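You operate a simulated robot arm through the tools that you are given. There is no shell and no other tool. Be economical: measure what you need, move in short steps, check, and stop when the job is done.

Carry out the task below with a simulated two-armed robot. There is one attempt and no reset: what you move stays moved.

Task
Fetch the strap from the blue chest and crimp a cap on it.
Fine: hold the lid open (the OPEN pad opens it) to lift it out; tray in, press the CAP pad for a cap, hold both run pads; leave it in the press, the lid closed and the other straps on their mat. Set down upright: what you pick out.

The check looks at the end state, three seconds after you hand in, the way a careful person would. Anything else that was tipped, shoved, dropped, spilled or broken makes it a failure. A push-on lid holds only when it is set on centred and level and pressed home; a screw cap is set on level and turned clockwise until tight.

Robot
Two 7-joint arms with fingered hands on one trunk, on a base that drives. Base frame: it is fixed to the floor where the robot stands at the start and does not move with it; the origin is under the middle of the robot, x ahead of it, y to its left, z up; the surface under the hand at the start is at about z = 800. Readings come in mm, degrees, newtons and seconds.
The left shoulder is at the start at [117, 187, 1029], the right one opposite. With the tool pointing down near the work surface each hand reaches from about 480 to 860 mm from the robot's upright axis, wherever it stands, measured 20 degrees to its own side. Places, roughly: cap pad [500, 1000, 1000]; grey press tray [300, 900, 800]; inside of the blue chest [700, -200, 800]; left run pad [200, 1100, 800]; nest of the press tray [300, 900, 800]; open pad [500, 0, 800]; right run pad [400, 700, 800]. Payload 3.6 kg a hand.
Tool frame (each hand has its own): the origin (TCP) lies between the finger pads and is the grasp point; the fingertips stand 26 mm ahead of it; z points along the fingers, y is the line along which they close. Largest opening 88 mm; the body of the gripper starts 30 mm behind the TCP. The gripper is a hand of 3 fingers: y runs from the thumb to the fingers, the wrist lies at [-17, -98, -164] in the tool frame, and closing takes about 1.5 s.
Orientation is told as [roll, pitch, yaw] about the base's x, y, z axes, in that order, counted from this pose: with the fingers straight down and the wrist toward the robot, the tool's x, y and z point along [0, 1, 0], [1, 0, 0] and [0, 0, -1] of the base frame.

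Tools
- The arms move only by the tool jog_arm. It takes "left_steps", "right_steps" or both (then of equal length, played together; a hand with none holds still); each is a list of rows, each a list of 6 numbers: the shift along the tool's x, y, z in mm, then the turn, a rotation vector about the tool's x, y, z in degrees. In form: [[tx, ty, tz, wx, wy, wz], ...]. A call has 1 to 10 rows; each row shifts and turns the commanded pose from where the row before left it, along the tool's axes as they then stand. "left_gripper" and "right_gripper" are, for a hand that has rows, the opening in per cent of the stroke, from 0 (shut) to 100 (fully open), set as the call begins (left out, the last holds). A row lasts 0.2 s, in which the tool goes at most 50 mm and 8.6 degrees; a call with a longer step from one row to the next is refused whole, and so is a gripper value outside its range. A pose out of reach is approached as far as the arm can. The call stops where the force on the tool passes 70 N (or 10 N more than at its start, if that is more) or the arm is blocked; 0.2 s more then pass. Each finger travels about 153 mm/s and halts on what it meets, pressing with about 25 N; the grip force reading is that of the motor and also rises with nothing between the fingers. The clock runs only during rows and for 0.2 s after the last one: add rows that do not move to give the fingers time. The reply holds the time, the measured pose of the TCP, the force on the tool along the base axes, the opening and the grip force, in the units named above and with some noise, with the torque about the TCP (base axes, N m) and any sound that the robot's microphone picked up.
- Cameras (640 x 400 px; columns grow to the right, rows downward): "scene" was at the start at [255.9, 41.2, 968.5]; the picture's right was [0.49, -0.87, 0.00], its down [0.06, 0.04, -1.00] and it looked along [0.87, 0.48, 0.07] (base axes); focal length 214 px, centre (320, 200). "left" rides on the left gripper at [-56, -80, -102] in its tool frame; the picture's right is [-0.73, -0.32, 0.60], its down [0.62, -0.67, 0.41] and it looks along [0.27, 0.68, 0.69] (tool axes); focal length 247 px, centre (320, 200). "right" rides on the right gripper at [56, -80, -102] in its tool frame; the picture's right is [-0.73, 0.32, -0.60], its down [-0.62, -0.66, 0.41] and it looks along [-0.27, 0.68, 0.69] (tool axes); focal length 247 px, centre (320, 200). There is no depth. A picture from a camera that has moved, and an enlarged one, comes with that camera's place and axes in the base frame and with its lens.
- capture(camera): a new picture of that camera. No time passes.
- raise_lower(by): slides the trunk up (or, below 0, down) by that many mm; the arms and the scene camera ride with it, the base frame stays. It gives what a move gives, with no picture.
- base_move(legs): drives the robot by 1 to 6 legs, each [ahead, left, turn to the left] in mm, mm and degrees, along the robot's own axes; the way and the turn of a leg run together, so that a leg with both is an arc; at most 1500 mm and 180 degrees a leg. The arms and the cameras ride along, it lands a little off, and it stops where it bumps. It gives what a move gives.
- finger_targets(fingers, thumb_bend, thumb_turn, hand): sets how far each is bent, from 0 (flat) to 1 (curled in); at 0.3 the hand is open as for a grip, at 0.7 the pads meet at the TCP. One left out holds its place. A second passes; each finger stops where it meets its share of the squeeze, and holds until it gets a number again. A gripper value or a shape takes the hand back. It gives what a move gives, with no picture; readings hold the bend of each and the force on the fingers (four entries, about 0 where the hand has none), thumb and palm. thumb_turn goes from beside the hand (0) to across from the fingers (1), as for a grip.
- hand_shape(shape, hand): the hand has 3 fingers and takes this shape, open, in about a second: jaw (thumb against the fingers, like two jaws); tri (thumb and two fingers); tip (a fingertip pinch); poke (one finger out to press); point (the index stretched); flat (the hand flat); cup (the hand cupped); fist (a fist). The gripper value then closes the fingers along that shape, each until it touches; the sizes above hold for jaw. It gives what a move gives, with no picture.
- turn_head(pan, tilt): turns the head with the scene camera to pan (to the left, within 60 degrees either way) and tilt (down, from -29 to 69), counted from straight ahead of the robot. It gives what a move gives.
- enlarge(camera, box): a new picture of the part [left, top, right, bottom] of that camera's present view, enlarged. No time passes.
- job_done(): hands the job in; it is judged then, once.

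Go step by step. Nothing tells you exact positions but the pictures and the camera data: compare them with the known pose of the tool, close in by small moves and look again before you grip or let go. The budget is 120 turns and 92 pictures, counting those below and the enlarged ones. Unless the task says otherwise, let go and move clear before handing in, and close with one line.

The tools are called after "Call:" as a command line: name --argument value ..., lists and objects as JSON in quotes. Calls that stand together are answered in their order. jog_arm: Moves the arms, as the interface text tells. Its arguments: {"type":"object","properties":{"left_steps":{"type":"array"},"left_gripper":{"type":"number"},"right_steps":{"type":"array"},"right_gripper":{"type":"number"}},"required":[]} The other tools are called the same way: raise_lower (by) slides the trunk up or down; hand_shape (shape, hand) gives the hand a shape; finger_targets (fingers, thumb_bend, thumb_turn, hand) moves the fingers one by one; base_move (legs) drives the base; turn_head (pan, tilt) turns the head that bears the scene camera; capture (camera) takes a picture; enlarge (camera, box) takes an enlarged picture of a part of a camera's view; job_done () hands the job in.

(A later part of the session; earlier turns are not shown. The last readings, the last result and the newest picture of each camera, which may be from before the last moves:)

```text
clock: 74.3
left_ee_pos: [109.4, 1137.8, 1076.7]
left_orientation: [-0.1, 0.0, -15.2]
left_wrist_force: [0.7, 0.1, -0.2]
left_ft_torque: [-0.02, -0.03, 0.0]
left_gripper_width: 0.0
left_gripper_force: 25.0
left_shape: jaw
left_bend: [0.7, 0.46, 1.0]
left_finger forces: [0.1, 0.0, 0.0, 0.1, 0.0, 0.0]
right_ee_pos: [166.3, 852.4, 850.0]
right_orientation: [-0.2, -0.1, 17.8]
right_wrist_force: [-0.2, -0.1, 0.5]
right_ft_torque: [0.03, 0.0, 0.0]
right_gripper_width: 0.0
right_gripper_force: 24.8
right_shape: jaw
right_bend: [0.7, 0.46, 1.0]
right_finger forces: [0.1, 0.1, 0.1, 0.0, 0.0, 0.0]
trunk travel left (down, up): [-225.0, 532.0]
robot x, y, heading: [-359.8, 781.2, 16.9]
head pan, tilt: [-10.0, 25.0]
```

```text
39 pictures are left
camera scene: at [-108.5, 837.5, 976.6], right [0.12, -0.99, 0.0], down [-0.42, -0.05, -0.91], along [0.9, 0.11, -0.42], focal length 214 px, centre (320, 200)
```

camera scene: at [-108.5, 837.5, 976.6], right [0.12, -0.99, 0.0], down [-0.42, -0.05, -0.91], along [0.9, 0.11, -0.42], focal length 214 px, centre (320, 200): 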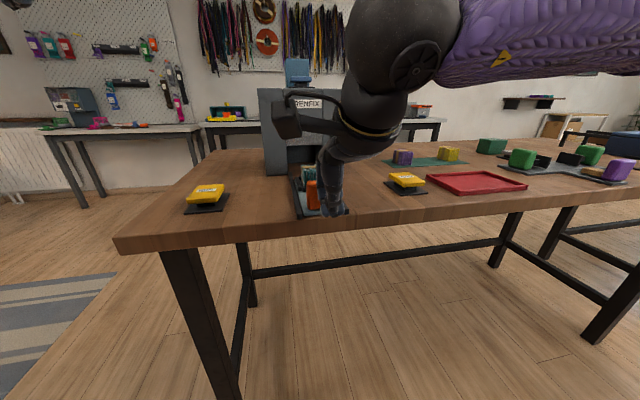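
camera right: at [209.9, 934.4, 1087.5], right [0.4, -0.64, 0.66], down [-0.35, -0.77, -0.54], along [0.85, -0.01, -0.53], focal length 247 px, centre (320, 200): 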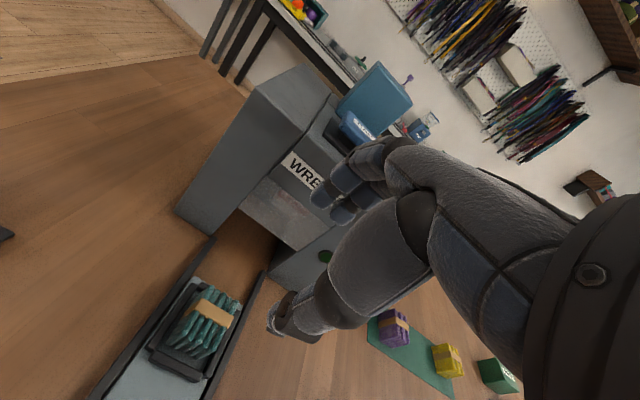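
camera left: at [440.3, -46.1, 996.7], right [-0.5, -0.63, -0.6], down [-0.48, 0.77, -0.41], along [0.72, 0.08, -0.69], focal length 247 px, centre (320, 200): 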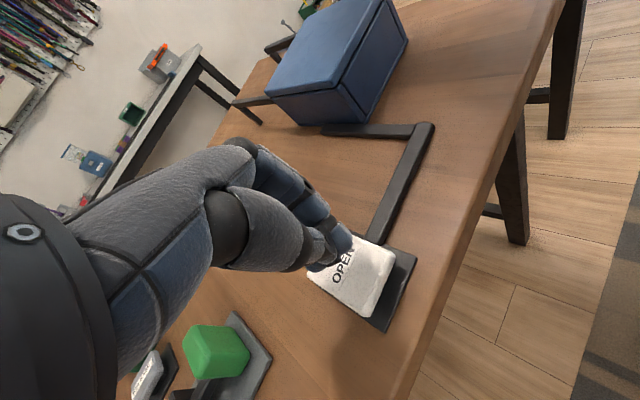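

Aligned behind the handle. I push forward slowly.

Call:
jog_arm --right_steps '[[0, 8, 0, 0, 0, 0], [0, 6, 0, 0, 0, 0], [0, 5, 0, 0, 0, 0], [0, 5, 0, 0, 0, 0], [0, 6, 0, 0, 0, 0], [0, 7, 0, 0, 0, 0], [0, 8, 0, 0, 0, 0], [0, 8, 0, 0, 0, 0], [0, 8, 0, 0, 0, 0], [0, 4, 0, 0, 0, 0]]'

Call:
enlarge --camera "scene" --box '[180, 60, 440, 240]'

```text
clock: 76.5
left_ee_pos: [109.2, 1137.7, 1077.9]
left_orientation: [-0.1, -0.1, -15.2]
left_wrist_force: [0.3, -0.6, -0.8]
left_ft_torque: [-0.01, 0.02, 0.02]
left_gripper_width: 0.0
left_gripper_force: 25.2
left_shape: jaw
left_bend: [0.7, 0.46, 1.0]
left_finger forces: [0.0, 0.0, 0.0, 0.0, 0.0, 0.0]
right_ee_pos: [227.2, 872.2, 849.3]
right_orientation: [-0.2, -0.2, 17.6]
right_wrist_force: [-1.5, -1.2, 0.3]
right_ft_torque: [0.03, 0.02, 0.0]
right_gripper_width: 0.4
right_gripper_force: 25.1
right_shape: jaw
right_bend: [0.7, 0.46, 1.0]
right_finger forces: [1.1, 0.4, 0.0, 0.0, 0.0, 0.0]
trunk travel left (down, up): [-225.0, 532.0]
robot x, y, heading: [-362.7, 777.2, 16.7]
head pan, tilt: [-10.0, 25.0]
```

```text
2.22 times, centred on (310, 150) of scene
camera zoom: at [-108.6, 837.5, 976.7], right [0.12, -0.99, 0.0], down [-0.42, -0.05, -0.91], along [0.9, 0.11, -0.42], focal length 477 px, centre (342, 311)
```

zoom: 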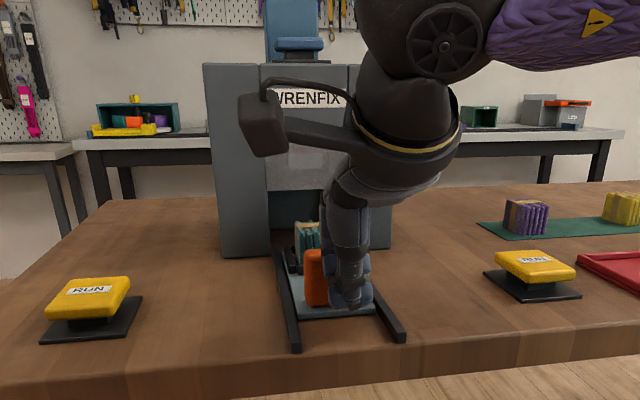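

The tray slides with little force. Continue.

Call:
jog_arm --right_steps '[[0, 8, 0, 0, 0, 0], [0, 8, 0, 0, 0, 0], [0, 8, 0, 0, 0, 0], [0, 8, 0, 0, 0, 0], [0, 8, 0, 0, 0, 0], [0, 8, 0, 0, 0, 0], [0, 8, 0, 0, 0, 0], [0, 8, 0, 0, 0, 0], [0, 8, 0, 0, 0, 0], [0, 8, 0, 0, 0, 0]]'

Call:
enlarge --camera "scene" --box '[180, 60, 440, 240]'

```text
clock: 78.7
left_ee_pos: [109.0, 1137.4, 1078.1]
left_orientation: [-0.2, -0.2, -15.2]
left_wrist_force: [-0.1, 1.0, -0.4]
left_ft_torque: [0.02, 0.0, 0.0]
left_gripper_width: 0.1
left_gripper_force: 24.6
left_shape: jaw
left_bend: [0.7, 0.46, 1.0]
left_finger forces: [0.1, 0.0, 0.0, 0.1, 0.0, 0.0]
right_ee_pos: [302.6, 896.4, 849.6]
right_orientation: [-0.2, -0.2, 17.7]
right_wrist_force: [-1.1, -0.1, 1.4]
right_ft_torque: [-0.02, -0.05, 0.02]
right_gripper_width: 0.0
right_gripper_force: 24.6
right_shape: jaw
right_bend: [0.7, 0.46, 1.0]
right_finger forces: [0.9, 0.3, 0.1, 0.0, 0.0, 0.1]
trunk travel left (down, up): [-225.0, 532.0]
robot x, y, heading: [-362.2, 776.7, 16.6]
head pan, tilt: [-10.0, 25.0]
```

```text
2.22 times, centred on (310, 150) of scene
camera zoom: at [-108.7, 837.5, 976.7], right [0.12, -0.99, 0.0], down [-0.42, -0.05, -0.91], along [0.9, 0.11, -0.42], focal length 477 px, centre (342, 311)
```

zoom: 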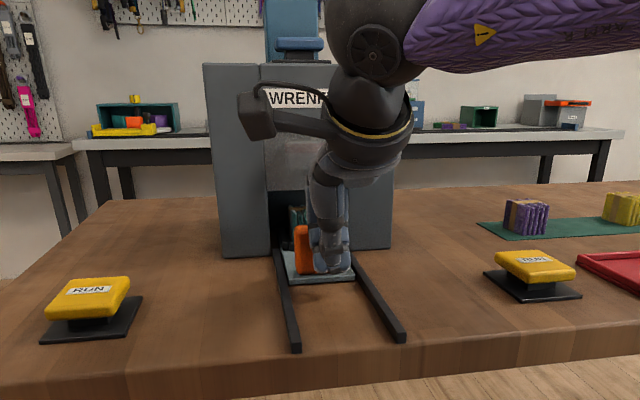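

Call:
jog_arm --right_steps '[[0, 8, 0, 0, 0, 0], [0, 8, 0, 0, 0, 0], [0, 8, 0, 0, 0, 0], [0, 8, 0, 0, 0, 0], [0, 8, 0, 0, 0, 0], [0, 6, 0, 0, 0, 0], [0, 6, 0, 0, 0, 0], [0, 5, 0, 0, 0, 0], [0, 5, 0, 0, 0, 0], [0, 5, 0, 0, 0, 0]]'

Call:
enlarge --camera "scene" --box '[180, 60, 440, 240]'

```text
clock: 80.3
left_ee_pos: [102.4, 1133.5, 1082.2]
left_orientation: [0.2, -0.4, -15.3]
left_wrist_force: [0.0, -0.4, 0.3]
left_ft_torque: [0.02, 0.01, -0.01]
left_gripper_width: 0.0
left_gripper_force: 24.8
left_shape: jaw
left_bend: [0.7, 0.46, 1.0]
left_finger forces: [0.0, 0.0, 0.1, 0.0, 0.1, 0.0]
right_ee_pos: [341.8, 912.8, 860.9]
right_orientation: [0.3, -0.4, 18.1]
right_wrist_force: [-42.8, -22.9, 30.1]
right_ft_torque: [-0.07, -0.34, -0.28]
right_gripper_width: 0.0
right_gripper_force: 24.8
right_shape: jaw
right_bend: [0.7, 0.44, 1.0]
right_finger forces: [25.5, 35.6, 0.0, 0.0, 0.1, 0.0]
trunk travel left (down, up): [-225.0, 532.0]
robot x, y, heading: [-366.9, 776.8, 16.7]
head pan, tilt: [-10.0, 25.0]
stopped in row 7 (right hand): the force on the tool passed its limit at 74 N (the readings are from after the stop); the commanded pose is now the measured one
```

```text
2.22 times, centred on (310, 150) of scene
camera zoom: at [-115.4, 833.8, 978.9], right [0.12, -0.99, 0.0], down [-0.41, -0.05, -0.91], along [0.9, 0.11, -0.42], focal length 477 px, centre (342, 311)
```

zoom: 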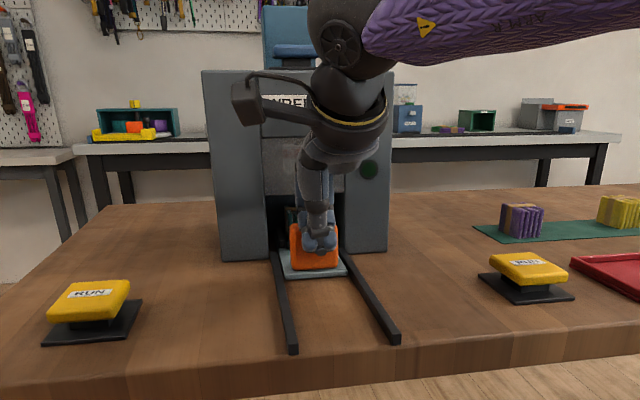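

It stopped against something firm after ~150 mm of tray travel. I lift the hand off and look into the press mouth.

Call:
jog_arm --right_steps '[[0, -10, -5, 0, 0, 0], [0, -20, -30, 0, 0, 0], [0, -20, -45, 0, 0, 0], [-40, -20, -20, 0, 0, 0], [-45, -10, 0, 0, 0, 0], [-45, 0, 0, 0, 0, 0], [-30, 0, 0, 0, 0, 0]]'

Call:
turn_head --pan 0 --tilt 12

Call:
raise_lower --by -80

Call:
capture --camera "scene"

```text
clock: 81.9
left_ee_pos: [109.0, 1137.0, 1079.1]
left_orientation: [-0.1, -0.1, -15.2]
left_wrist_force: [0.2, 0.0, 0.1]
left_ft_torque: [-0.02, -0.02, 0.06]
left_gripper_width: 0.0
left_gripper_force: 24.9
left_shape: jaw
left_bend: [0.7, 0.46, 1.0]
left_finger forces: [0.0, 0.1, 0.0, 0.0, 0.1, 0.0]
right_ee_pos: [323.5, 736.9, 949.3]
right_orientation: [0.0, 0.0, 18.0]
right_wrist_force: [0.1, -0.6, 0.4]
right_ft_torque: [0.03, -0.04, 0.0]
right_gripper_width: 0.0
right_gripper_force: 24.8
right_shape: jaw
right_bend: [0.7, 0.46, 1.0]
right_finger forces: [0.0, 0.0, 0.1, 0.0, 0.0, 0.0]
trunk travel left (down, up): [-225.0, 532.0]
robot x, y, heading: [-362.0, 781.2, 16.8]
head pan, tilt: [-10.0, 25.0]
```

```text
clock: 82.7
left_ee_pos: [108.3, 1136.9, 1076.7]
left_orientation: [-0.2, -0.1, -15.2]
left_wrist_force: [0.6, 0.3, -0.1]
left_ft_torque: [0.0, 0.02, -0.04]
left_gripper_width: 0.2
left_gripper_force: 24.7
left_shape: jaw
left_bend: [0.7, 0.46, 1.0]
left_finger forces: [0.0, 0.0, 0.0, 0.0, 0.0, 0.1]
right_ee_pos: [324.2, 736.8, 950.1]
right_orientation: [0.0, 0.0, 17.9]
right_wrist_force: [0.6, -0.2, 1.0]
right_ft_torque: [-0.04, 0.03, 0.05]
right_gripper_width: 0.1
right_gripper_force: 24.9
right_shape: jaw
right_bend: [0.7, 0.46, 1.0]
right_finger forces: [0.0, 0.0, 0.0, 0.0, 0.0, 0.1]
trunk travel left (down, up): [-225.0, 532.0]
robot x, y, heading: [-358.4, 779.4, 16.6]
head pan, tilt: [0.0, 12.0]
```

```text
clock: 83.8
left_ee_pos: [106.6, 1137.0, 997.8]
left_orientation: [0.0, -0.2, -15.3]
left_wrist_force: [-0.1, -0.6, -0.3]
left_ft_torque: [0.03, -0.04, -0.02]
left_gripper_width: 0.2
left_gripper_force: 24.9
left_shape: jaw
left_bend: [0.7, 0.46, 1.0]
left_finger forces: [0.0, 0.1, 0.1, 0.1, 0.1, 0.0]
right_ee_pos: [321.7, 738.0, 871.4]
right_orientation: [0.0, 0.0, 18.0]
right_wrist_force: [0.4, -0.1, 0.7]
right_ft_torque: [0.0, 0.04, -0.01]
right_gripper_width: 0.1
right_gripper_force: 25.4
right_shape: jaw
right_bend: [0.7, 0.46, 1.0]
right_finger forces: [0.1, 0.0, 0.0, 0.0, 0.1, 0.0]
trunk travel left (down, up): [-145.0, 612.0]
robot x, y, heading: [-361.7, 778.3, 16.6]
head pan, tilt: [0.0, 12.0]
```

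```text
35 pictures are left
camera scene: at [-96.1, 857.7, 910.2], right [0.29, -0.96, 0.0], down [-0.2, -0.06, -0.98], along [0.94, 0.28, -0.21], focal length 214 px, centre (320, 200)
```

scene: 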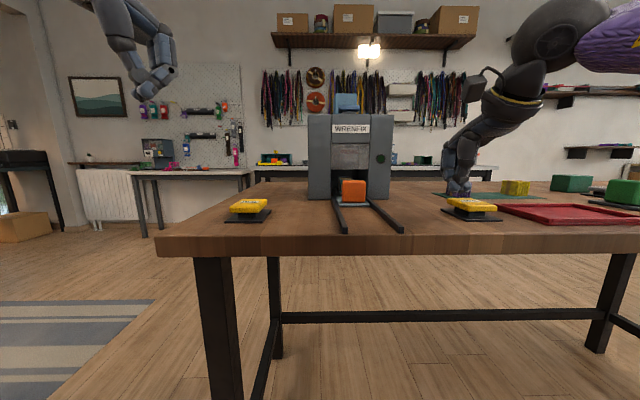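

Call:
enlarge --camera "scene" --box '[300, 100, 410, 240]'

Call:
enlarge --camera "scene" --box '[430, 130, 560, 230]'

```text
2.86 times, centred on (355, 170) of scene
camera zoom: at [-96.1, 857.7, 910.2], right [0.29, -0.96, 0.0], down [-0.2, -0.06, -0.98], along [0.94, 0.28, -0.21], focal length 613 px, centre (220, 286)
```

zoom: 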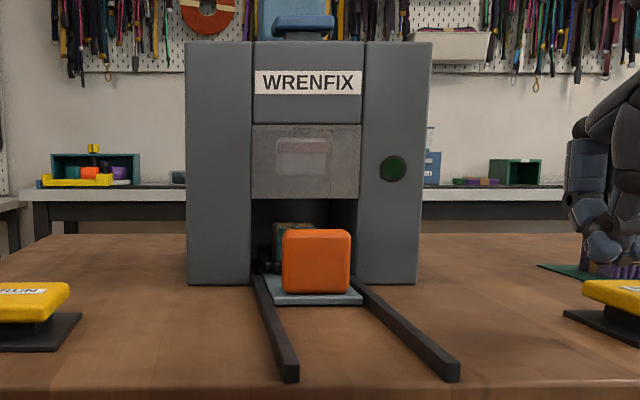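

```text
4.00 times, centred on (495, 180) of scene
camera zoom: at [-96.1, 857.7, 910.2], right [0.29, -0.96, 0.0], down [-0.2, -0.06, -0.98], along [0.94, 0.28, -0.21], focal length 858 px, centre (-380, 280)
```

zoom: 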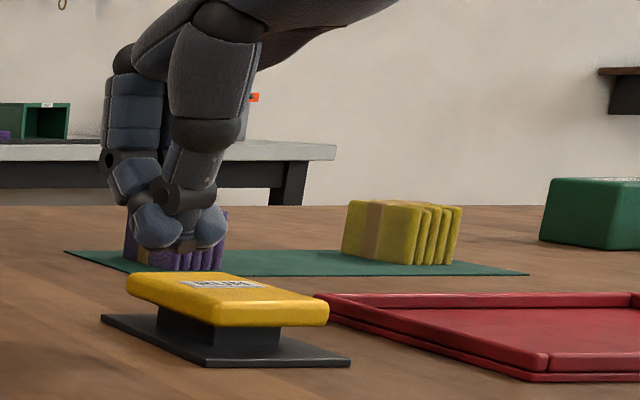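

Call:
jog_arm --right_steps '[[0, 0, -45, 0, 0, 0], [0, 0, -45, 0, 0, 0], [0, 0, 0, 0, 0, 0]]'

Call:
enlarge --camera "scene" --box '[335, 155, 375, 215]'

Call:
capture --camera "right"

```text
clock: 84.6
left_ee_pos: [110.3, 1137.4, 997.6]
left_orientation: [0.0, -0.1, -15.3]
left_wrist_force: [-0.4, 1.0, -0.3]
left_ft_torque: [0.01, 0.0, 0.04]
left_gripper_width: 0.0
left_gripper_force: 25.1
left_shape: jaw
left_bend: [0.7, 0.46, 1.0]
left_finger forces: [0.1, 0.0, 0.1, 0.1, 0.0, 0.1]
right_ee_pos: [323.5, 737.5, 961.0]
right_orientation: [0.0, -0.1, 18.0]
right_wrist_force: [0.3, -0.4, 0.9]
right_ft_torque: [-0.02, 0.0, -0.02]
right_gripper_width: 0.4
right_gripper_force: 24.9
right_shape: jaw
right_bend: [0.7, 0.46, 1.0]
right_finger forces: [0.1, 0.1, 0.1, 0.0, 0.0, 0.0]
trunk travel left (down, up): [-145.0, 612.0]
robot x, y, heading: [-360.6, 779.9, 16.8]
head pan, tilt: [0.0, 12.0]
```

```text
6.67 times, centred on (355, 185) of scene
camera zoom: at [-95.5, 857.9, 909.8], right [0.29, -0.96, 0.0], down [-0.2, -0.06, -0.98], along [0.94, 0.28, -0.21], focal length 1430 px, centre (87, 300)
```

zoom: 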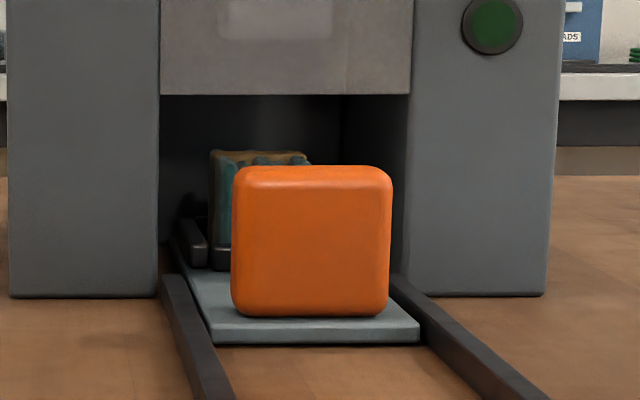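

```text
31 pictures are left
camera right: at [230.2, 767.9, 1060.7], right [0.53, -0.6, 0.6], down [-0.44, -0.8, -0.41], along [0.72, -0.05, -0.69], focal length 247 px, centre (320, 200)
```

right: 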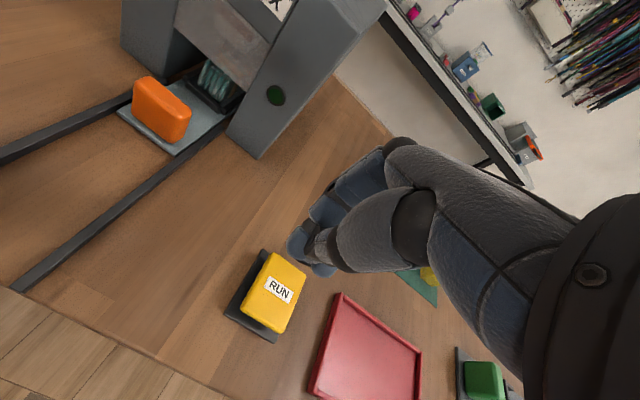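

The strap stands upright just inside the mouth, but I'm unsure the tray is fully home. I push again, a little lower and centred on the handle.

Call:
jog_arm --right_steps '[[41, 8, 0, 0, 0, 0], [40, 8, 0, 0, 0, 0], [40, 8, 0, 0, 0, 0], [40, 8, 0, 0, 0, 0], [0, 0, 45, 0, 0, 0], [0, 0, 45, 0, 0, 0], [0, 0, 28, 0, 0, 0], [0, 0, 0, 0, 0, 0]]'

Call:
jog_arm --right_steps '[[0, 10, 0, 0, 0, 0], [0, 10, 0, 0, 0, 0], [0, 5, 0, 0, 0, 0], [0, 5, 0, 0, 0, 0], [0, 5, 0, 0, 0, 0], [0, 5, 0, 0, 0, 0], [0, 5, 0, 0, 0, 0], [0, 5, 0, 0, 0, 0], [0, 5, 0, 0, 0, 0], [0, 5, 0, 0, 0, 0]]'

Call:
enlarge --camera "scene" --box '[300, 100, 410, 240]'

```text
clock: 86.4
left_ee_pos: [109.8, 1136.3, 998.1]
left_orientation: [-0.1, 0.0, -15.3]
left_wrist_force: [-0.1, -0.1, 0.0]
left_ft_torque: [0.0, -0.01, 0.0]
left_gripper_width: 0.1
left_gripper_force: 24.9
left_shape: jaw
left_bend: [0.7, 0.46, 1.0]
left_finger forces: [0.0, 0.0, 0.1, 0.0, 0.0, 0.0]
right_ee_pos: [302.3, 902.2, 842.8]
right_orientation: [0.0, 0.0, 18.1]
right_wrist_force: [-0.1, 0.4, 0.2]
right_ft_torque: [-0.02, -0.02, 0.0]
right_gripper_width: 0.0
right_gripper_force: 25.0
right_shape: jaw
right_bend: [0.7, 0.46, 1.0]
right_finger forces: [0.0, 0.0, 0.0, 0.0, 0.1, 0.0]
trunk travel left (down, up): [-145.0, 612.0]
robot x, y, heading: [-364.0, 778.9, 17.0]
head pan, tilt: [0.0, 12.0]
```

```text
clock: 87.8
left_ee_pos: [105.6, 1132.7, 1000.9]
left_orientation: [0.2, -0.2, -15.4]
left_wrist_force: [-0.2, 0.8, 0.8]
left_ft_torque: [-0.01, 0.01, -0.04]
left_gripper_width: 0.0
left_gripper_force: 24.9
left_shape: jaw
left_bend: [0.7, 0.46, 1.0]
left_finger forces: [0.0, 0.1, 0.0, 0.0, 0.0, 0.0]
right_ee_pos: [327.9, 909.7, 843.8]
right_orientation: [-0.2, 1.1, 18.3]
right_wrist_force: [-38.6, -23.8, 14.2]
right_ft_torque: [0.37, -0.87, -0.49]
right_gripper_width: 0.0
right_gripper_force: 24.9
right_shape: jaw
right_bend: [0.7, 0.45, 1.0]
right_finger forces: [14.0, 31.3, 0.0, 0.0, 0.0, 0.0]
trunk travel left (down, up): [-145.0, 612.0]
robot x, y, heading: [-363.1, 775.7, 16.5]
head pan, tilt: [0.0, 12.0]
stopped in row 6 (right hand): the force on the tool passed its limit at 74 N (the readings are from after the stop); the commanded pose is now the measured one
```

```text
2.86 times, centred on (355, 170) of scene
camera zoom: at [-100.7, 854.4, 911.8], right [0.29, -0.96, 0.0], down [-0.19, -0.06, -0.98], along [0.94, 0.28, -0.2], focal length 613 px, centre (220, 286)
```

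zoom: 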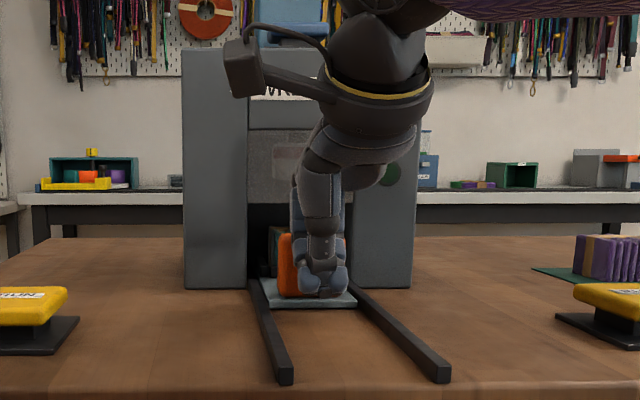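

Same firm stop — the tray is home. Now the CAP pad on top of the press, ≈[456,957,1022]: I raise the hand, trunk, and move the base forward.

Call:
jog_arm --right_steps '[[0, -15, 0, 0, 0, 0], [0, -15, -20, 0, 0, 0], [0, 0, -45, 0, 0, 0], [0, 0, -45, 0, 0, 0], [0, 0, -45, 0, 0, 0], [0, 0, -45, 0, 0, 0], [0, 0, 0, -6, 0, 0], [0, 0, 0, -6, 0, 0], [0, 0, 0, 0, 0, 0]]'

Call:
raise_lower --by 150

Call:
base_move --legs '[[70, 0, 0]]'

Call:
turn_head --pan 0 --tilt 20

Call:
capture --camera "scene"

Call:
capture --camera "right"

```text
clock: 89.8
left_ee_pos: [109.4, 1135.4, 997.6]
left_orientation: [-0.1, 0.0, -15.2]
left_wrist_force: [0.0, -0.2, -0.2]
left_ft_torque: [0.04, -0.02, -0.03]
left_gripper_width: 0.0
left_gripper_force: 24.7
left_shape: jaw
left_bend: [0.7, 0.46, 1.0]
left_finger forces: [0.0, 0.0, 0.0, 0.0, 0.0, 0.0]
right_ee_pos: [307.5, 904.2, 1037.2]
right_orientation: [-0.2, -10.9, 18.3]
right_wrist_force: [0.1, -0.8, 0.8]
right_ft_torque: [-0.03, 0.01, 0.0]
right_gripper_width: 0.0
right_gripper_force: 24.8
right_shape: jaw
right_bend: [0.7, 0.45, 1.0]
right_finger forces: [0.0, 0.0, 0.1, 0.1, 0.0, 0.0]
trunk travel left (down, up): [-145.0, 612.0]
robot x, y, heading: [-363.4, 779.3, 16.7]
head pan, tilt: [0.0, 12.0]
```

```text
clock: 91.6
left_ee_pos: [109.2, 1136.9, 1146.6]
left_orientation: [-0.1, 0.1, -15.4]
left_wrist_force: [1.2, -0.4, 0.7]
left_ft_torque: [0.0, 0.02, 0.0]
left_gripper_width: 0.0
left_gripper_force: 24.9
left_shape: jaw
left_bend: [0.7, 0.46, 1.0]
left_finger forces: [0.0, 0.1, 0.0, 0.1, 0.0, 0.1]
right_ee_pos: [308.7, 904.4, 1187.7]
right_orientation: [-0.2, -10.8, 18.3]
right_wrist_force: [0.3, 0.2, -0.3]
right_ft_torque: [-0.01, 0.0, -0.01]
right_gripper_width: 0.0
right_gripper_force: 25.1
right_shape: jaw
right_bend: [0.7, 0.45, 1.0]
right_finger forces: [0.1, 0.1, 0.0, 0.1, 0.1, 0.0]
trunk travel left (down, up): [-295.0, 462.0]
robot x, y, heading: [-363.1, 775.7, 16.6]
head pan, tilt: [0.0, 12.0]
```

```text
clock: 92.6
left_ee_pos: [176.3, 1157.6, 1146.7]
left_orientation: [-0.2, 0.0, -15.2]
left_wrist_force: [0.6, -0.2, -0.3]
left_ft_torque: [-0.01, 0.01, 0.01]
left_gripper_width: 0.2
left_gripper_force: 25.3
left_shape: jaw
left_bend: [0.7, 0.46, 1.0]
left_finger forces: [0.1, 0.1, 0.0, 0.0, 0.0, 0.0]
right_ee_pos: [377.1, 927.0, 1188.5]
right_orientation: [-0.2, -10.8, 18.3]
right_wrist_force: [-0.6, 0.0, -0.6]
right_ft_torque: [-0.03, 0.0, -0.01]
right_gripper_width: 0.1
right_gripper_force: 25.5
right_shape: jaw
right_bend: [0.7, 0.45, 1.0]
right_finger forces: [0.0, 0.1, 0.0, 0.0, 0.1, 0.1]
trunk travel left (down, up): [-295.0, 462.0]
robot x, y, heading: [-295.6, 797.3, 16.8]
head pan, tilt: [0.0, 12.0]
```

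```text
clock: 93.3
left_ee_pos: [175.6, 1156.3, 1146.6]
left_orientation: [0.0, -0.1, -15.2]
left_wrist_force: [0.3, -0.7, -0.6]
left_ft_torque: [-0.03, 0.01, -0.01]
left_gripper_width: 0.1
left_gripper_force: 25.1
left_shape: jaw
left_bend: [0.7, 0.46, 1.0]
left_finger forces: [0.1, 0.0, 0.0, 0.1, 0.0, 0.0]
right_ee_pos: [374.6, 926.6, 1191.0]
right_orientation: [-0.2, -10.9, 18.3]
right_wrist_force: [-0.4, 0.1, 1.3]
right_ft_torque: [0.02, -0.04, 0.0]
right_gripper_width: 0.3
right_gripper_force: 24.4
right_shape: jaw
right_bend: [0.7, 0.45, 1.0]
right_finger forces: [0.0, 0.0, 0.0, 0.0, 0.1, 0.0]
trunk travel left (down, up): [-295.0, 462.0]
robot x, y, heading: [-293.1, 801.1, 16.9]
head pan, tilt: [0.0, 20.0]
```

```text
29 pictures are left
camera scene: at [-57.4, 869.4, 1061.4], right [0.29, -0.96, 0.0], down [-0.33, -0.1, -0.94], along [0.9, 0.27, -0.34], focal length 214 px, centre (320, 200)
```

scene: 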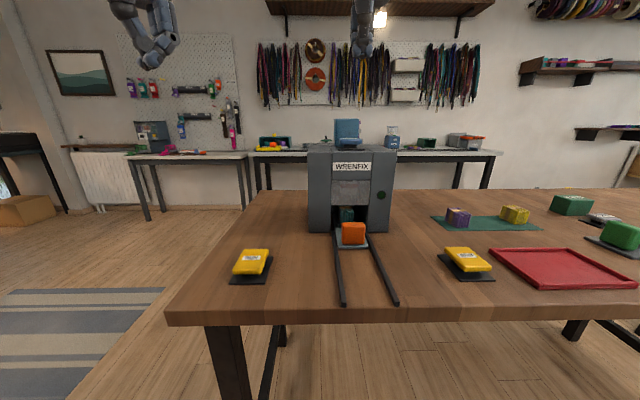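

```text
28 pictures are left
camera right: at [264.3, 950.1, 1272.7], right [0.42, -0.63, 0.65], down [-0.35, -0.77, -0.53], along [0.84, -0.01, -0.55], focal length 247 px, centre (320, 200)
```

right: 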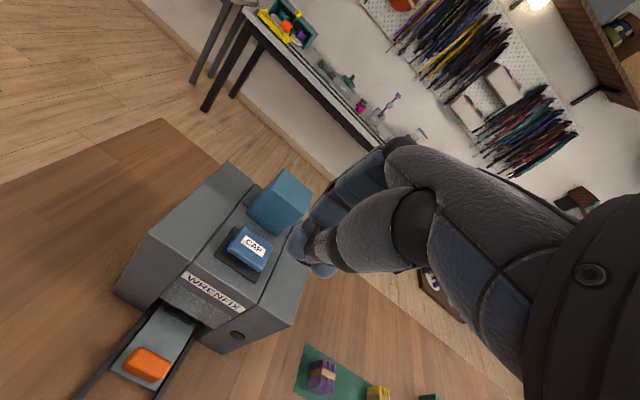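

CAP pad at ≈[457,954]. I move over it and descend to just above.

Call:
jog_arm --right_steps '[[0, 37, 7, 0, 0, 0], [0, 37, 7, 0, 0, 0], [0, -8.2, 42.5, 0, 0, 0], [0, -8.2, 42.5, 0, 0, 0], [0, -7, 38, 0, 0, 0], [0, 0, 0, 0, 0, 0]]'

Call:
enlarge --camera "scene" --box '[280, 60, 420, 200]'

Call:
capture --camera "right"

```text
clock: 94.7
left_ee_pos: [173.7, 1158.1, 1146.9]
left_orientation: [-0.3, -0.1, -15.2]
left_wrist_force: [-0.1, -0.7, 0.6]
left_ft_torque: [0.02, 0.0, 0.0]
left_gripper_width: 0.1
left_gripper_force: 25.3
left_shape: jaw
left_bend: [0.7, 0.46, 1.0]
left_finger forces: [0.1, 0.0, 0.0, 0.0, 0.0, 0.0]
right_ee_pos: [437.8, 948.5, 1065.0]
right_orientation: [-0.2, -11.0, 18.4]
right_wrist_force: [0.0, 0.4, 0.7]
right_ft_torque: [0.0, -0.01, -0.01]
right_gripper_width: 0.2
right_gripper_force: 25.1
right_shape: jaw
right_bend: [0.7, 0.45, 1.0]
right_finger forces: [0.0, 0.1, 0.1, 0.0, 0.0, 0.0]
right hand out of reach, approached as far as the arm can: row 2
trunk travel left (down, up): [-295.0, 462.0]
robot x, y, heading: [-294.3, 798.0, 16.8]
head pan, tilt: [0.0, 20.0]
```

```text
2.86 times, centred on (350, 130) of scene
camera zoom: at [-57.5, 869.6, 1061.4], right [0.29, -0.96, 0.0], down [-0.33, -0.1, -0.94], along [0.9, 0.27, -0.34], focal length 613 px, centre (234, 400)
```

zoom: 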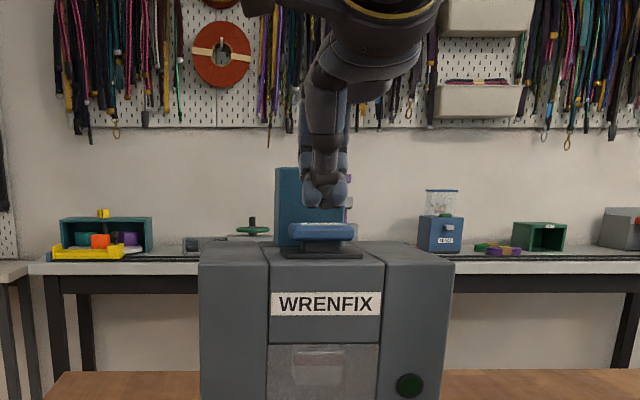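

```text
26 pictures are left
camera right: at [327.6, 972.3, 1147.6], right [0.42, -0.63, 0.65], down [-0.35, -0.77, -0.53], along [0.84, -0.01, -0.55], focal length 247 px, centre (320, 200)
```

right: 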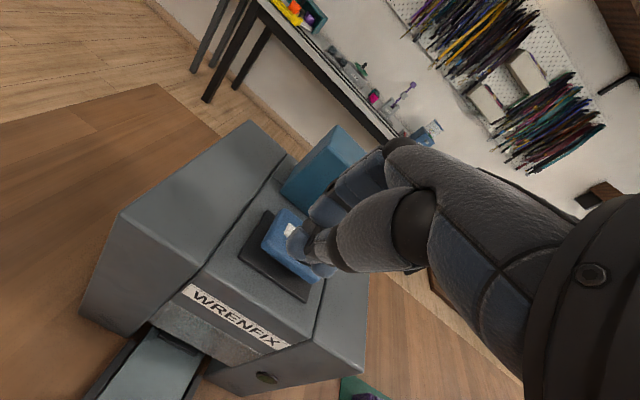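

Call:
jog_arm --right_steps '[[0, 10, 2, 0, 0, 0], [0, -2.4, 12, 0, 0, 0], [0, -1, 5, 0, 0, 0], [0, -0.8, 4, 0, 0, 0], [0, -0.8, 4, 0, 0, 0], [0, -0.8, 4, 0, 0, 0], [0, -0.8, 4, 0, 0, 0], [0, 0, 0, 0, 0, 0]]'

Call:
enlarge --camera "scene" --box '[280, 60, 420, 200]'

```text
clock: 96.5
left_ee_pos: [169.6, 1156.0, 1150.6]
left_orientation: [0.0, -0.3, -15.3]
left_wrist_force: [0.5, 0.1, 0.6]
left_ft_torque: [-0.02, 0.02, -0.01]
left_gripper_width: 0.1
left_gripper_force: 24.7
left_shape: jaw
left_bend: [0.7, 0.46, 1.0]
left_finger forces: [0.0, 0.0, 0.0, 0.0, 0.1, 0.0]
right_ee_pos: [444.6, 949.1, 1041.4]
right_orientation: [-0.2, -11.8, 18.3]
right_wrist_force: [-4.8, -2.8, 37.6]
right_ft_torque: [0.09, 0.1, 0.06]
right_gripper_width: 0.0
right_gripper_force: 24.9
right_shape: jaw
right_bend: [0.7, 0.48, 1.0]
right_finger forces: [0.0, 0.0, 0.0, 0.0, 85.6, 0.1]
trunk travel left (down, up): [-295.0, 462.0]
robot x, y, heading: [-294.0, 798.7, 16.8]
head pan, tilt: [0.0, 20.0]
```

```text
2.86 times, centred on (350, 130) of scene
camera zoom: at [-61.3, 868.5, 1062.6], right [0.29, -0.96, 0.0], down [-0.32, -0.1, -0.94], along [0.9, 0.27, -0.34], focal length 613 px, centre (234, 400)
```

zoom: 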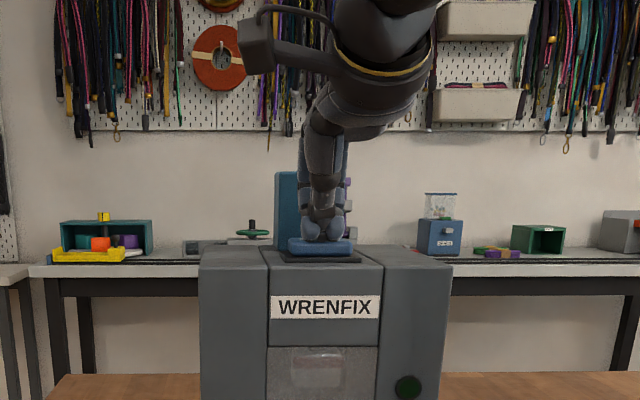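

The CAP pad is fully pressed. I release it, then bring both hands above the RUN pads (≈[320,715] and [206,1071]).

Call:
jog_arm --right_steps '[[0, 9, -44, 0, 0, 0], [0, 9, -44, 0, 0, 0], [0, -31, 0, 5.5, 0, 0], [0, -31, 0, 5.5, 0, 0], [-29, -31, 0, 0, 0, 0], [-29, -31, 0, 0, 0, 0], [-29, -31, 0, 0, 0, 0], [-30, -31, 0, 0, 0, 0], [0, 0, 0, 0, 0, 0]]' --left_steps '[[0, 0, 0, 0, 0, 0], [0, 0, 0, 0, 0, 0], [0, 0, 0, 0, 0, 0], [0, 0, 0, 0, 0, 0], [-6, 10, 0, 0, 0, 0], [-6, 10, 0, 0, 0, 0], [0, 0, 0, 0, 0, 0], [0, 0, 0, 0, 0, 0], [0, 0, 0, 0, 0, 0]]'

Call:
base_move --legs '[[0, -71, 0]]'

Call:
raise_lower --by -100

Call:
turn_head --pan 0 --tilt 25

Call:
capture --camera "scene"

```text
clock: 98.5
left_ee_pos: [190.1, 1141.4, 1147.6]
left_orientation: [-0.1, -0.1, -15.2]
left_wrist_force: [-0.6, 0.4, 0.3]
left_ft_torque: [0.0, -0.04, 0.01]
left_gripper_width: 0.1
left_gripper_force: 25.0
left_shape: jaw
left_bend: [0.7, 0.46, 1.0]
left_finger forces: [0.1, 0.0, 0.0, 0.1, 0.0, 0.0]
right_ee_pos: [308.0, 780.1, 1111.7]
right_orientation: [-0.3, 0.1, 18.3]
right_wrist_force: [0.5, -0.7, -1.0]
right_ft_torque: [-0.03, 0.01, -0.03]
right_gripper_width: 0.0
right_gripper_force: 24.9
right_shape: jaw
right_bend: [0.7, 0.47, 1.0]
right_finger forces: [0.1, 0.0, 0.0, 0.1, 0.0, 0.0]
trunk travel left (down, up): [-295.0, 462.0]
robot x, y, heading: [-295.0, 797.3, 16.7]
head pan, tilt: [0.0, 20.0]
```

```text
clock: 99.5
left_ee_pos: [211.8, 1071.6, 1147.7]
left_orientation: [0.0, 0.1, -15.2]
left_wrist_force: [0.3, 0.0, 0.3]
left_ft_torque: [0.04, -0.03, 0.01]
left_gripper_width: 0.0
left_gripper_force: 25.1
left_shape: jaw
left_bend: [0.7, 0.46, 1.0]
left_finger forces: [0.0, 0.0, 0.0, 0.0, 0.0, 0.0]
right_ee_pos: [329.6, 710.7, 1110.9]
right_orientation: [-0.1, 0.1, 18.3]
right_wrist_force: [0.1, -0.4, 0.2]
right_ft_torque: [0.03, 0.01, 0.03]
right_gripper_width: 0.0
right_gripper_force: 24.5
right_shape: jaw
right_bend: [0.7, 0.47, 1.0]
right_finger forces: [0.0, 0.0, 0.0, 0.0, 0.1, 0.1]
trunk travel left (down, up): [-295.0, 462.0]
robot x, y, heading: [-275.6, 730.2, 16.6]
head pan, tilt: [0.0, 20.0]
```

```text
clock: 100.8
left_ee_pos: [210.7, 1072.4, 1049.2]
left_orientation: [0.0, -0.2, -15.2]
left_wrist_force: [-0.4, -1.0, -0.5]
left_ft_torque: [0.01, 0.01, -0.03]
left_gripper_width: 0.1
left_gripper_force: 25.1
left_shape: jaw
left_bend: [0.7, 0.46, 1.0]
left_finger forces: [0.1, 0.1, 0.1, 0.1, 0.0, 0.1]
right_ee_pos: [328.6, 712.2, 1012.2]
right_orientation: [-0.2, 0.1, 18.3]
right_wrist_force: [-0.2, 0.6, -0.2]
right_ft_torque: [-0.02, 0.0, 0.02]
right_gripper_width: 0.0
right_gripper_force: 24.8
right_shape: jaw
right_bend: [0.7, 0.47, 1.0]
right_finger forces: [0.1, 0.1, 0.0, 0.1, 0.0, 0.0]
trunk travel left (down, up): [-195.0, 562.0]
robot x, y, heading: [-274.1, 726.0, 16.8]
head pan, tilt: [0.0, 20.0]
```

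```text
clock: 101.5
left_ee_pos: [212.5, 1072.8, 1047.3]
left_orientation: [-0.2, -0.1, -15.1]
left_wrist_force: [-0.2, -0.7, 0.1]
left_ft_torque: [0.01, 0.02, -0.02]
left_gripper_width: 0.0
left_gripper_force: 25.1
left_shape: jaw
left_bend: [0.7, 0.46, 1.0]
left_finger forces: [0.0, 0.0, 0.0, 0.1, 0.0, 0.0]
right_ee_pos: [329.0, 712.8, 1009.4]
right_orientation: [-0.2, 0.2, 18.3]
right_wrist_force: [0.5, -0.2, -0.3]
right_ft_torque: [0.01, 0.01, 0.03]
right_gripper_width: 0.4
right_gripper_force: 25.3
right_shape: jaw
right_bend: [0.7, 0.47, 1.0]
right_finger forces: [0.0, 0.0, 0.1, 0.0, 0.0, 0.1]
trunk travel left (down, up): [-195.0, 562.0]
robot x, y, heading: [-273.7, 730.1, 16.9]
head pan, tilt: [0.0, 25.0]
```

```text
24 pictures are left
camera scene: at [-19.7, 806.0, 943.7], right [0.29, -0.96, 0.0], down [-0.4, -0.12, -0.91], along [0.87, 0.26, -0.42], focal length 214 px, centre (320, 200)
```

scene: 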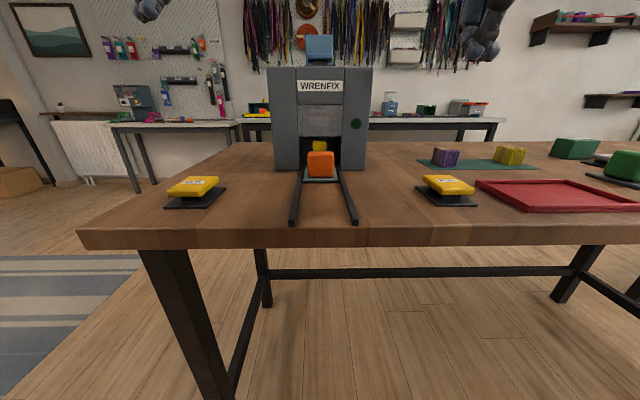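

A yellow cap now sits over the strap. I check both pads with the wrist cameras.

Call:
capture --camera "right"

Call:
capture --camera "left"

Call:
enlarge --camera "scene" --box '[270, 90, 370, 190]'

```text
23 pictures are left
camera right: at [235.3, 742.1, 1111.3], right [0.53, -0.59, 0.6], down [-0.44, -0.8, -0.41], along [0.72, -0.04, -0.69], focal length 247 px, centre (320, 200)
```

right: 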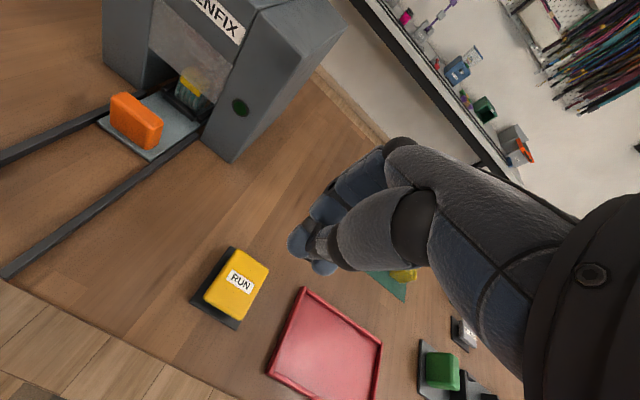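

```text
22 pictures are left
camera left: at [119.1, 1039.0, 1149.4], right [-0.5, -0.63, -0.6], down [-0.48, 0.78, -0.41], along [0.72, 0.08, -0.69], focal length 247 px, centre (320, 200)
```

left: 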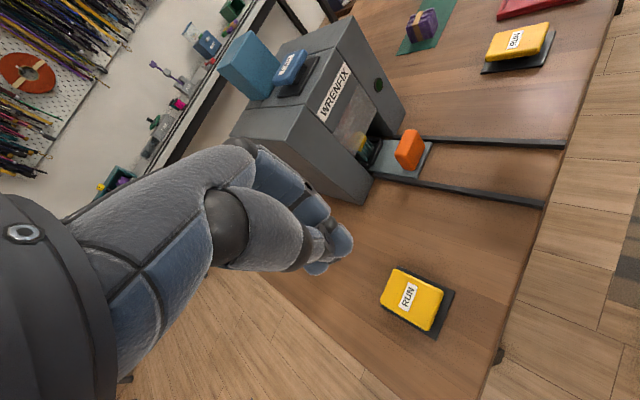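

```text
4.00 times, centred on (320, 140) of scene
camera zoom: at [-19.7, 806.0, 943.7], right [0.29, -0.96, 0.0], down [-0.4, -0.12, -0.91], along [0.87, 0.26, -0.42], focal length 858 px, centre (320, 440)
```

zoom: 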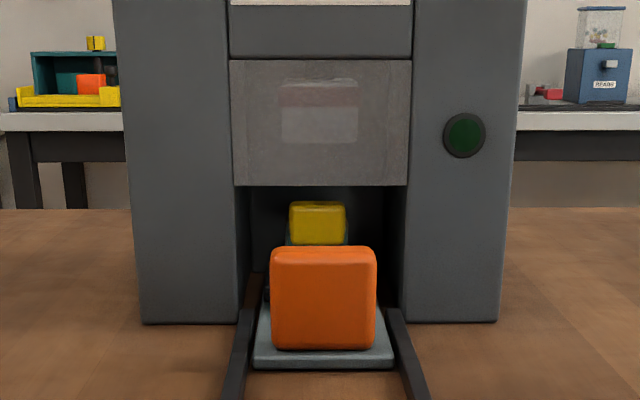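

Pads fixed at right [342,708,825] and left [221,1084,825]. I bring both hands down to just above them.

Call:
jog_arm --right_steps '[[-8, 11, 0, 0, 0, 0], [0, 0, 36, 0, 0, 0], [0, 0, 36, 0, 0, 0], [0, 0, 36, 0, 0, 0], [0, 0, 36, 0, 0, 0], [0, 0, 0, 0, 0, 0]]' --left_steps '[[13, 6, 2, 0, 0, 0], [0, 0, 45, 0, 0, 0], [0, 0, 45, 0, 0, 0], [0, 0, 45, 0, 0, 0], [0, 0, 45, 0, 0, 0], [0, 0, 0, 0, 0, 0]]'

Call:
capture --camera "scene"

```text
clock: 102.9
left_ee_pos: [218.7, 1082.5, 864.3]
left_orientation: [0.0, 0.0, -15.1]
left_wrist_force: [-0.1, -0.4, -0.2]
left_ft_torque: [0.03, 0.02, 0.04]
left_gripper_width: 0.2
left_gripper_force: 25.1
left_shape: jaw
left_bend: [0.7, 0.46, 1.0]
left_finger forces: [0.0, 0.0, 0.0, 0.0, 0.0, 0.0]
right_ee_pos: [343.1, 706.8, 867.4]
right_orientation: [-0.2, 0.1, 18.3]
right_wrist_force: [0.4, 0.2, 0.1]
right_ft_torque: [-0.03, 0.02, -0.02]
right_gripper_width: 0.0
right_gripper_force: 24.7
right_shape: jaw
right_bend: [0.7, 0.47, 1.0]
right_finger forces: [0.0, 0.0, 0.0, 0.0, 0.0, 0.0]
trunk travel left (down, up): [-195.0, 562.0]
robot x, y, heading: [-276.4, 732.3, 16.9]
head pan, tilt: [0.0, 25.0]
```

```text
20 pictures are left
camera scene: at [-19.9, 806.0, 943.8], right [0.29, -0.96, 0.0], down [-0.4, -0.12, -0.91], along [0.87, 0.26, -0.42], focal length 214 px, centre (320, 200)
```

scene: 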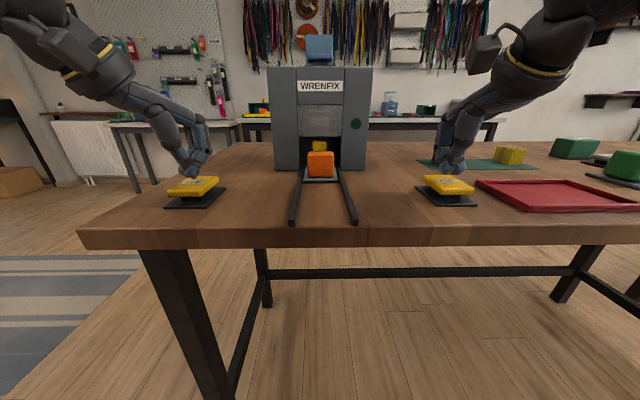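

Both hands are over the pads. Press both together and hold.

Call:
jog_arm --right_steps '[[0, 0, 12, 0, 0, 0], [0, 0, 6, 0, 0, 0], [0, 0, 5, 0, 0, 0], [0, 0, 4, 0, 0, 0], [0, 0, 4, 0, 0, 0], [0, 0, 0, 0, 0, 0]]' --left_steps '[[0, 0, 12, 0, 0, 0], [0, 0, 6, 0, 0, 0], [0, 0, 5, 0, 0, 0], [0, 0, 4, 0, 0, 0], [0, 0, 4, 0, 0, 0], [0, 0, 0, 0, 0, 0]]'

Call:
enlarge --camera "scene" --box '[150, 40, 490, 240]'

```text
clock: 104.3
left_ee_pos: [220.9, 1082.3, 842.0]
left_orientation: [0.3, -0.9, -15.2]
left_wrist_force: [-3.2, 6.9, 37.5]
left_ft_torque: [0.1, 0.27, -0.05]
left_gripper_width: 0.0
left_gripper_force: 25.6
left_shape: jaw
left_bend: [0.7, 0.47, 1.0]
left_finger forces: [0.0, 0.0, 0.0, 0.0, 68.1, 0.1]
right_ee_pos: [340.4, 707.8, 842.0]
right_orientation: [-0.1, -0.6, 18.3]
right_wrist_force: [4.8, 0.1, 21.1]
right_ft_torque: [0.04, -0.04, 0.0]
right_gripper_width: 0.3
right_gripper_force: 24.9
right_shape: jaw
right_bend: [0.7, 0.48, 1.0]
right_finger forces: [0.0, 0.0, 0.0, 0.0, 70.4, 0.0]
trunk travel left (down, up): [-195.0, 562.0]
robot x, y, heading: [-276.1, 730.7, 17.2]
head pan, tilt: [0.0, 25.0]
```

```text
1.88 times, centred on (320, 140) of scene
camera zoom: at [-23.1, 805.2, 945.5], right [0.29, -0.96, 0.0], down [-0.4, -0.12, -0.91], along [0.87, 0.26, -0.42], focal length 404 px, centre (320, 313)
```

zoom: 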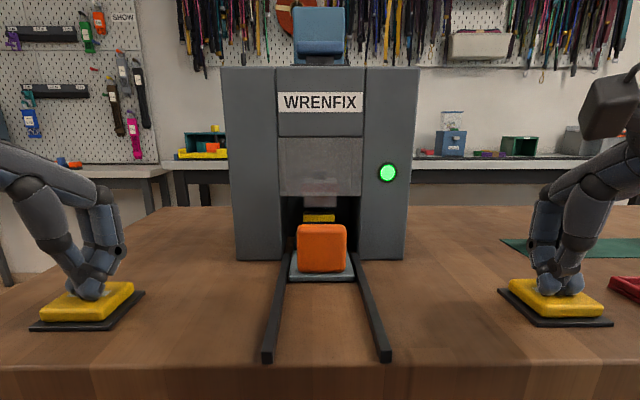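

The lamp is green and the ram is coming down on the cap. I keep holding.

Call:
jog_arm --right_steps '[[0, 0, 2, 0, 0, 0], [0, 0, 0, 0, 0, 0], [0, 0, 0, 0, 0, 0], [0, 0, 0, 0, 0, 0], [0, 0, 0, 0, 0, 0], [0, 0, 0, 0, 0, 0], [0, 0, 0, 0, 0, 0], [0, 0, 0, 0, 0, 0], [0, 0, 0, 0, 0, 0], [0, 0, 0, 0, 0, 0]]' --left_steps '[[0, 0, 0, 0, 0, 0], [0, 0, 0, 0, 0, 0], [0, 0, 0, 0, 0, 0], [0, 0, 0, 0, 0, 0], [0, 0, 0, 0, 0, 0], [0, 0, 0, 0, 0, 0], [0, 0, 0, 0, 0, 0], [0, 0, 0, 0, 0, 0], [0, 0, 0, 0, 0, 0], [0, 0, 0, 0, 0, 0]]'

Call:
enlarge --camera "scene" --box '[260, 80, 380, 190]'

```text
clock: 106.5
left_ee_pos: [220.7, 1082.7, 841.3]
left_orientation: [0.3, -0.9, -15.2]
left_wrist_force: [3.1, 9.1, 37.5]
left_ft_torque: [0.15, 0.1, -0.03]
left_gripper_width: 0.0
left_gripper_force: 25.5
left_shape: jaw
left_bend: [0.7, 0.47, 1.0]
left_finger forces: [0.1, 0.1, 0.0, 0.1, 65.4, 0.1]
right_ee_pos: [340.3, 707.1, 842.8]
right_orientation: [-0.2, -0.8, 18.3]
right_wrist_force: [2.3, -3.8, 33.2]
right_ft_torque: [-0.03, 0.08, 0.01]
right_gripper_width: 0.0
right_gripper_force: 24.5
right_shape: jaw
right_bend: [0.7, 0.48, 1.0]
right_finger forces: [0.0, 0.0, 0.0, 0.1, 82.4, 0.0]
trunk travel left (down, up): [-195.0, 562.0]
robot x, y, heading: [-275.1, 729.1, 16.8]
head pan, tilt: [0.0, 25.0]
```

```text
3.64 times, centred on (320, 135) of scene
camera zoom: at [-23.6, 805.0, 945.2], right [0.29, -0.96, 0.0], down [-0.4, -0.12, -0.91], along [0.87, 0.26, -0.42], focal length 780 px, centre (320, 436)
```

zoom: 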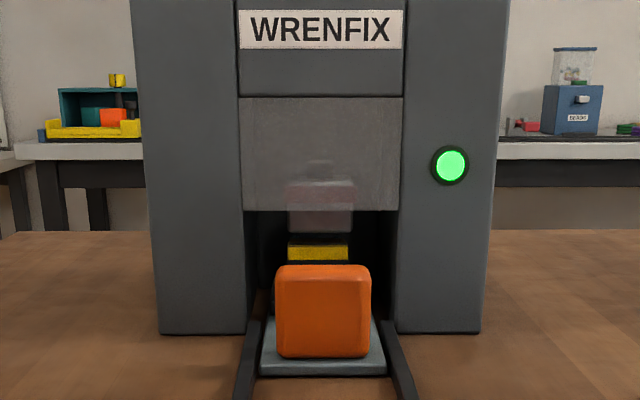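

The cap sits lower on the strap now; I hold two more seconds to be sure and look again.

Call:
jog_arm --right_steps '[[0, 0, 0, 0, 0, 0], [0, 0, 0, 0, 0, 0], [0, 0, 0, 0, 0, 0], [0, 0, 0, 0, 0, 0], [0, 0, 0, 0, 0, 0], [0, 0, 0, 0, 0, 0], [0, 0, 0, 0, 0, 0], [0, 0, 0, 0, 0, 0], [0, 0, 0, 0, 0, 0], [0, 0, 0, 0, 0, 0]]' --left_steps '[[0, 0, 0, 0, 0, 0], [0, 0, 0, 0, 0, 0], [0, 0, 0, 0, 0, 0], [0, 0, 0, 0, 0, 0], [0, 0, 0, 0, 0, 0], [0, 0, 0, 0, 0, 0], [0, 0, 0, 0, 0, 0], [0, 0, 0, 0, 0, 0], [0, 0, 0, 0, 0, 0], [0, 0, 0, 0, 0, 0]]'

Call:
enlarge --camera "scene" --box '[260, 80, 380, 190]'

```text
clock: 108.7
left_ee_pos: [220.8, 1082.2, 841.3]
left_orientation: [0.2, -0.9, -15.2]
left_wrist_force: [3.1, 8.4, 36.9]
left_ft_torque: [0.12, 0.13, -0.03]
left_gripper_width: 0.0
left_gripper_force: 24.7
left_shape: jaw
left_bend: [0.7, 0.47, 1.0]
left_finger forces: [0.0, 0.0, 0.0, 0.1, 65.3, 0.0]
right_ee_pos: [339.7, 707.4, 842.1]
right_orientation: [-0.1, -0.8, 18.2]
right_wrist_force: [1.8, -4.2, 33.9]
right_ft_torque: [-0.05, 0.09, 0.02]
right_gripper_width: 0.1
right_gripper_force: 24.9
right_shape: jaw
right_bend: [0.7, 0.48, 1.0]
right_finger forces: [0.1, 0.0, 0.0, 0.1, 82.4, 0.0]
trunk travel left (down, up): [-195.0, 562.0]
robot x, y, heading: [-274.3, 732.9, 17.1]
head pan, tilt: [0.0, 25.0]
```

```text
3.64 times, centred on (320, 135) of scene
camera zoom: at [-23.6, 805.0, 945.2], right [0.29, -0.96, 0.0], down [-0.4, -0.12, -0.91], along [0.87, 0.26, -0.42], focal length 780 px, centre (320, 436)
```

zoom: 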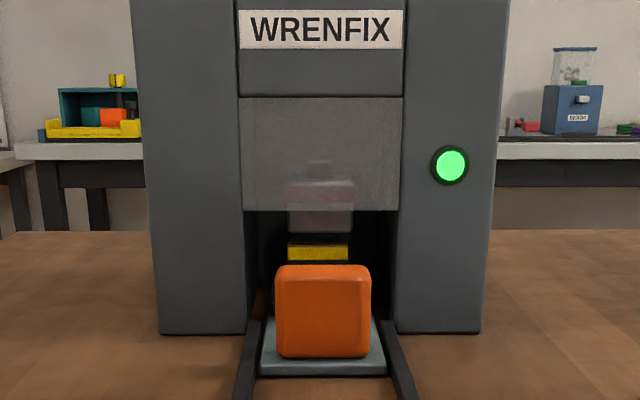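

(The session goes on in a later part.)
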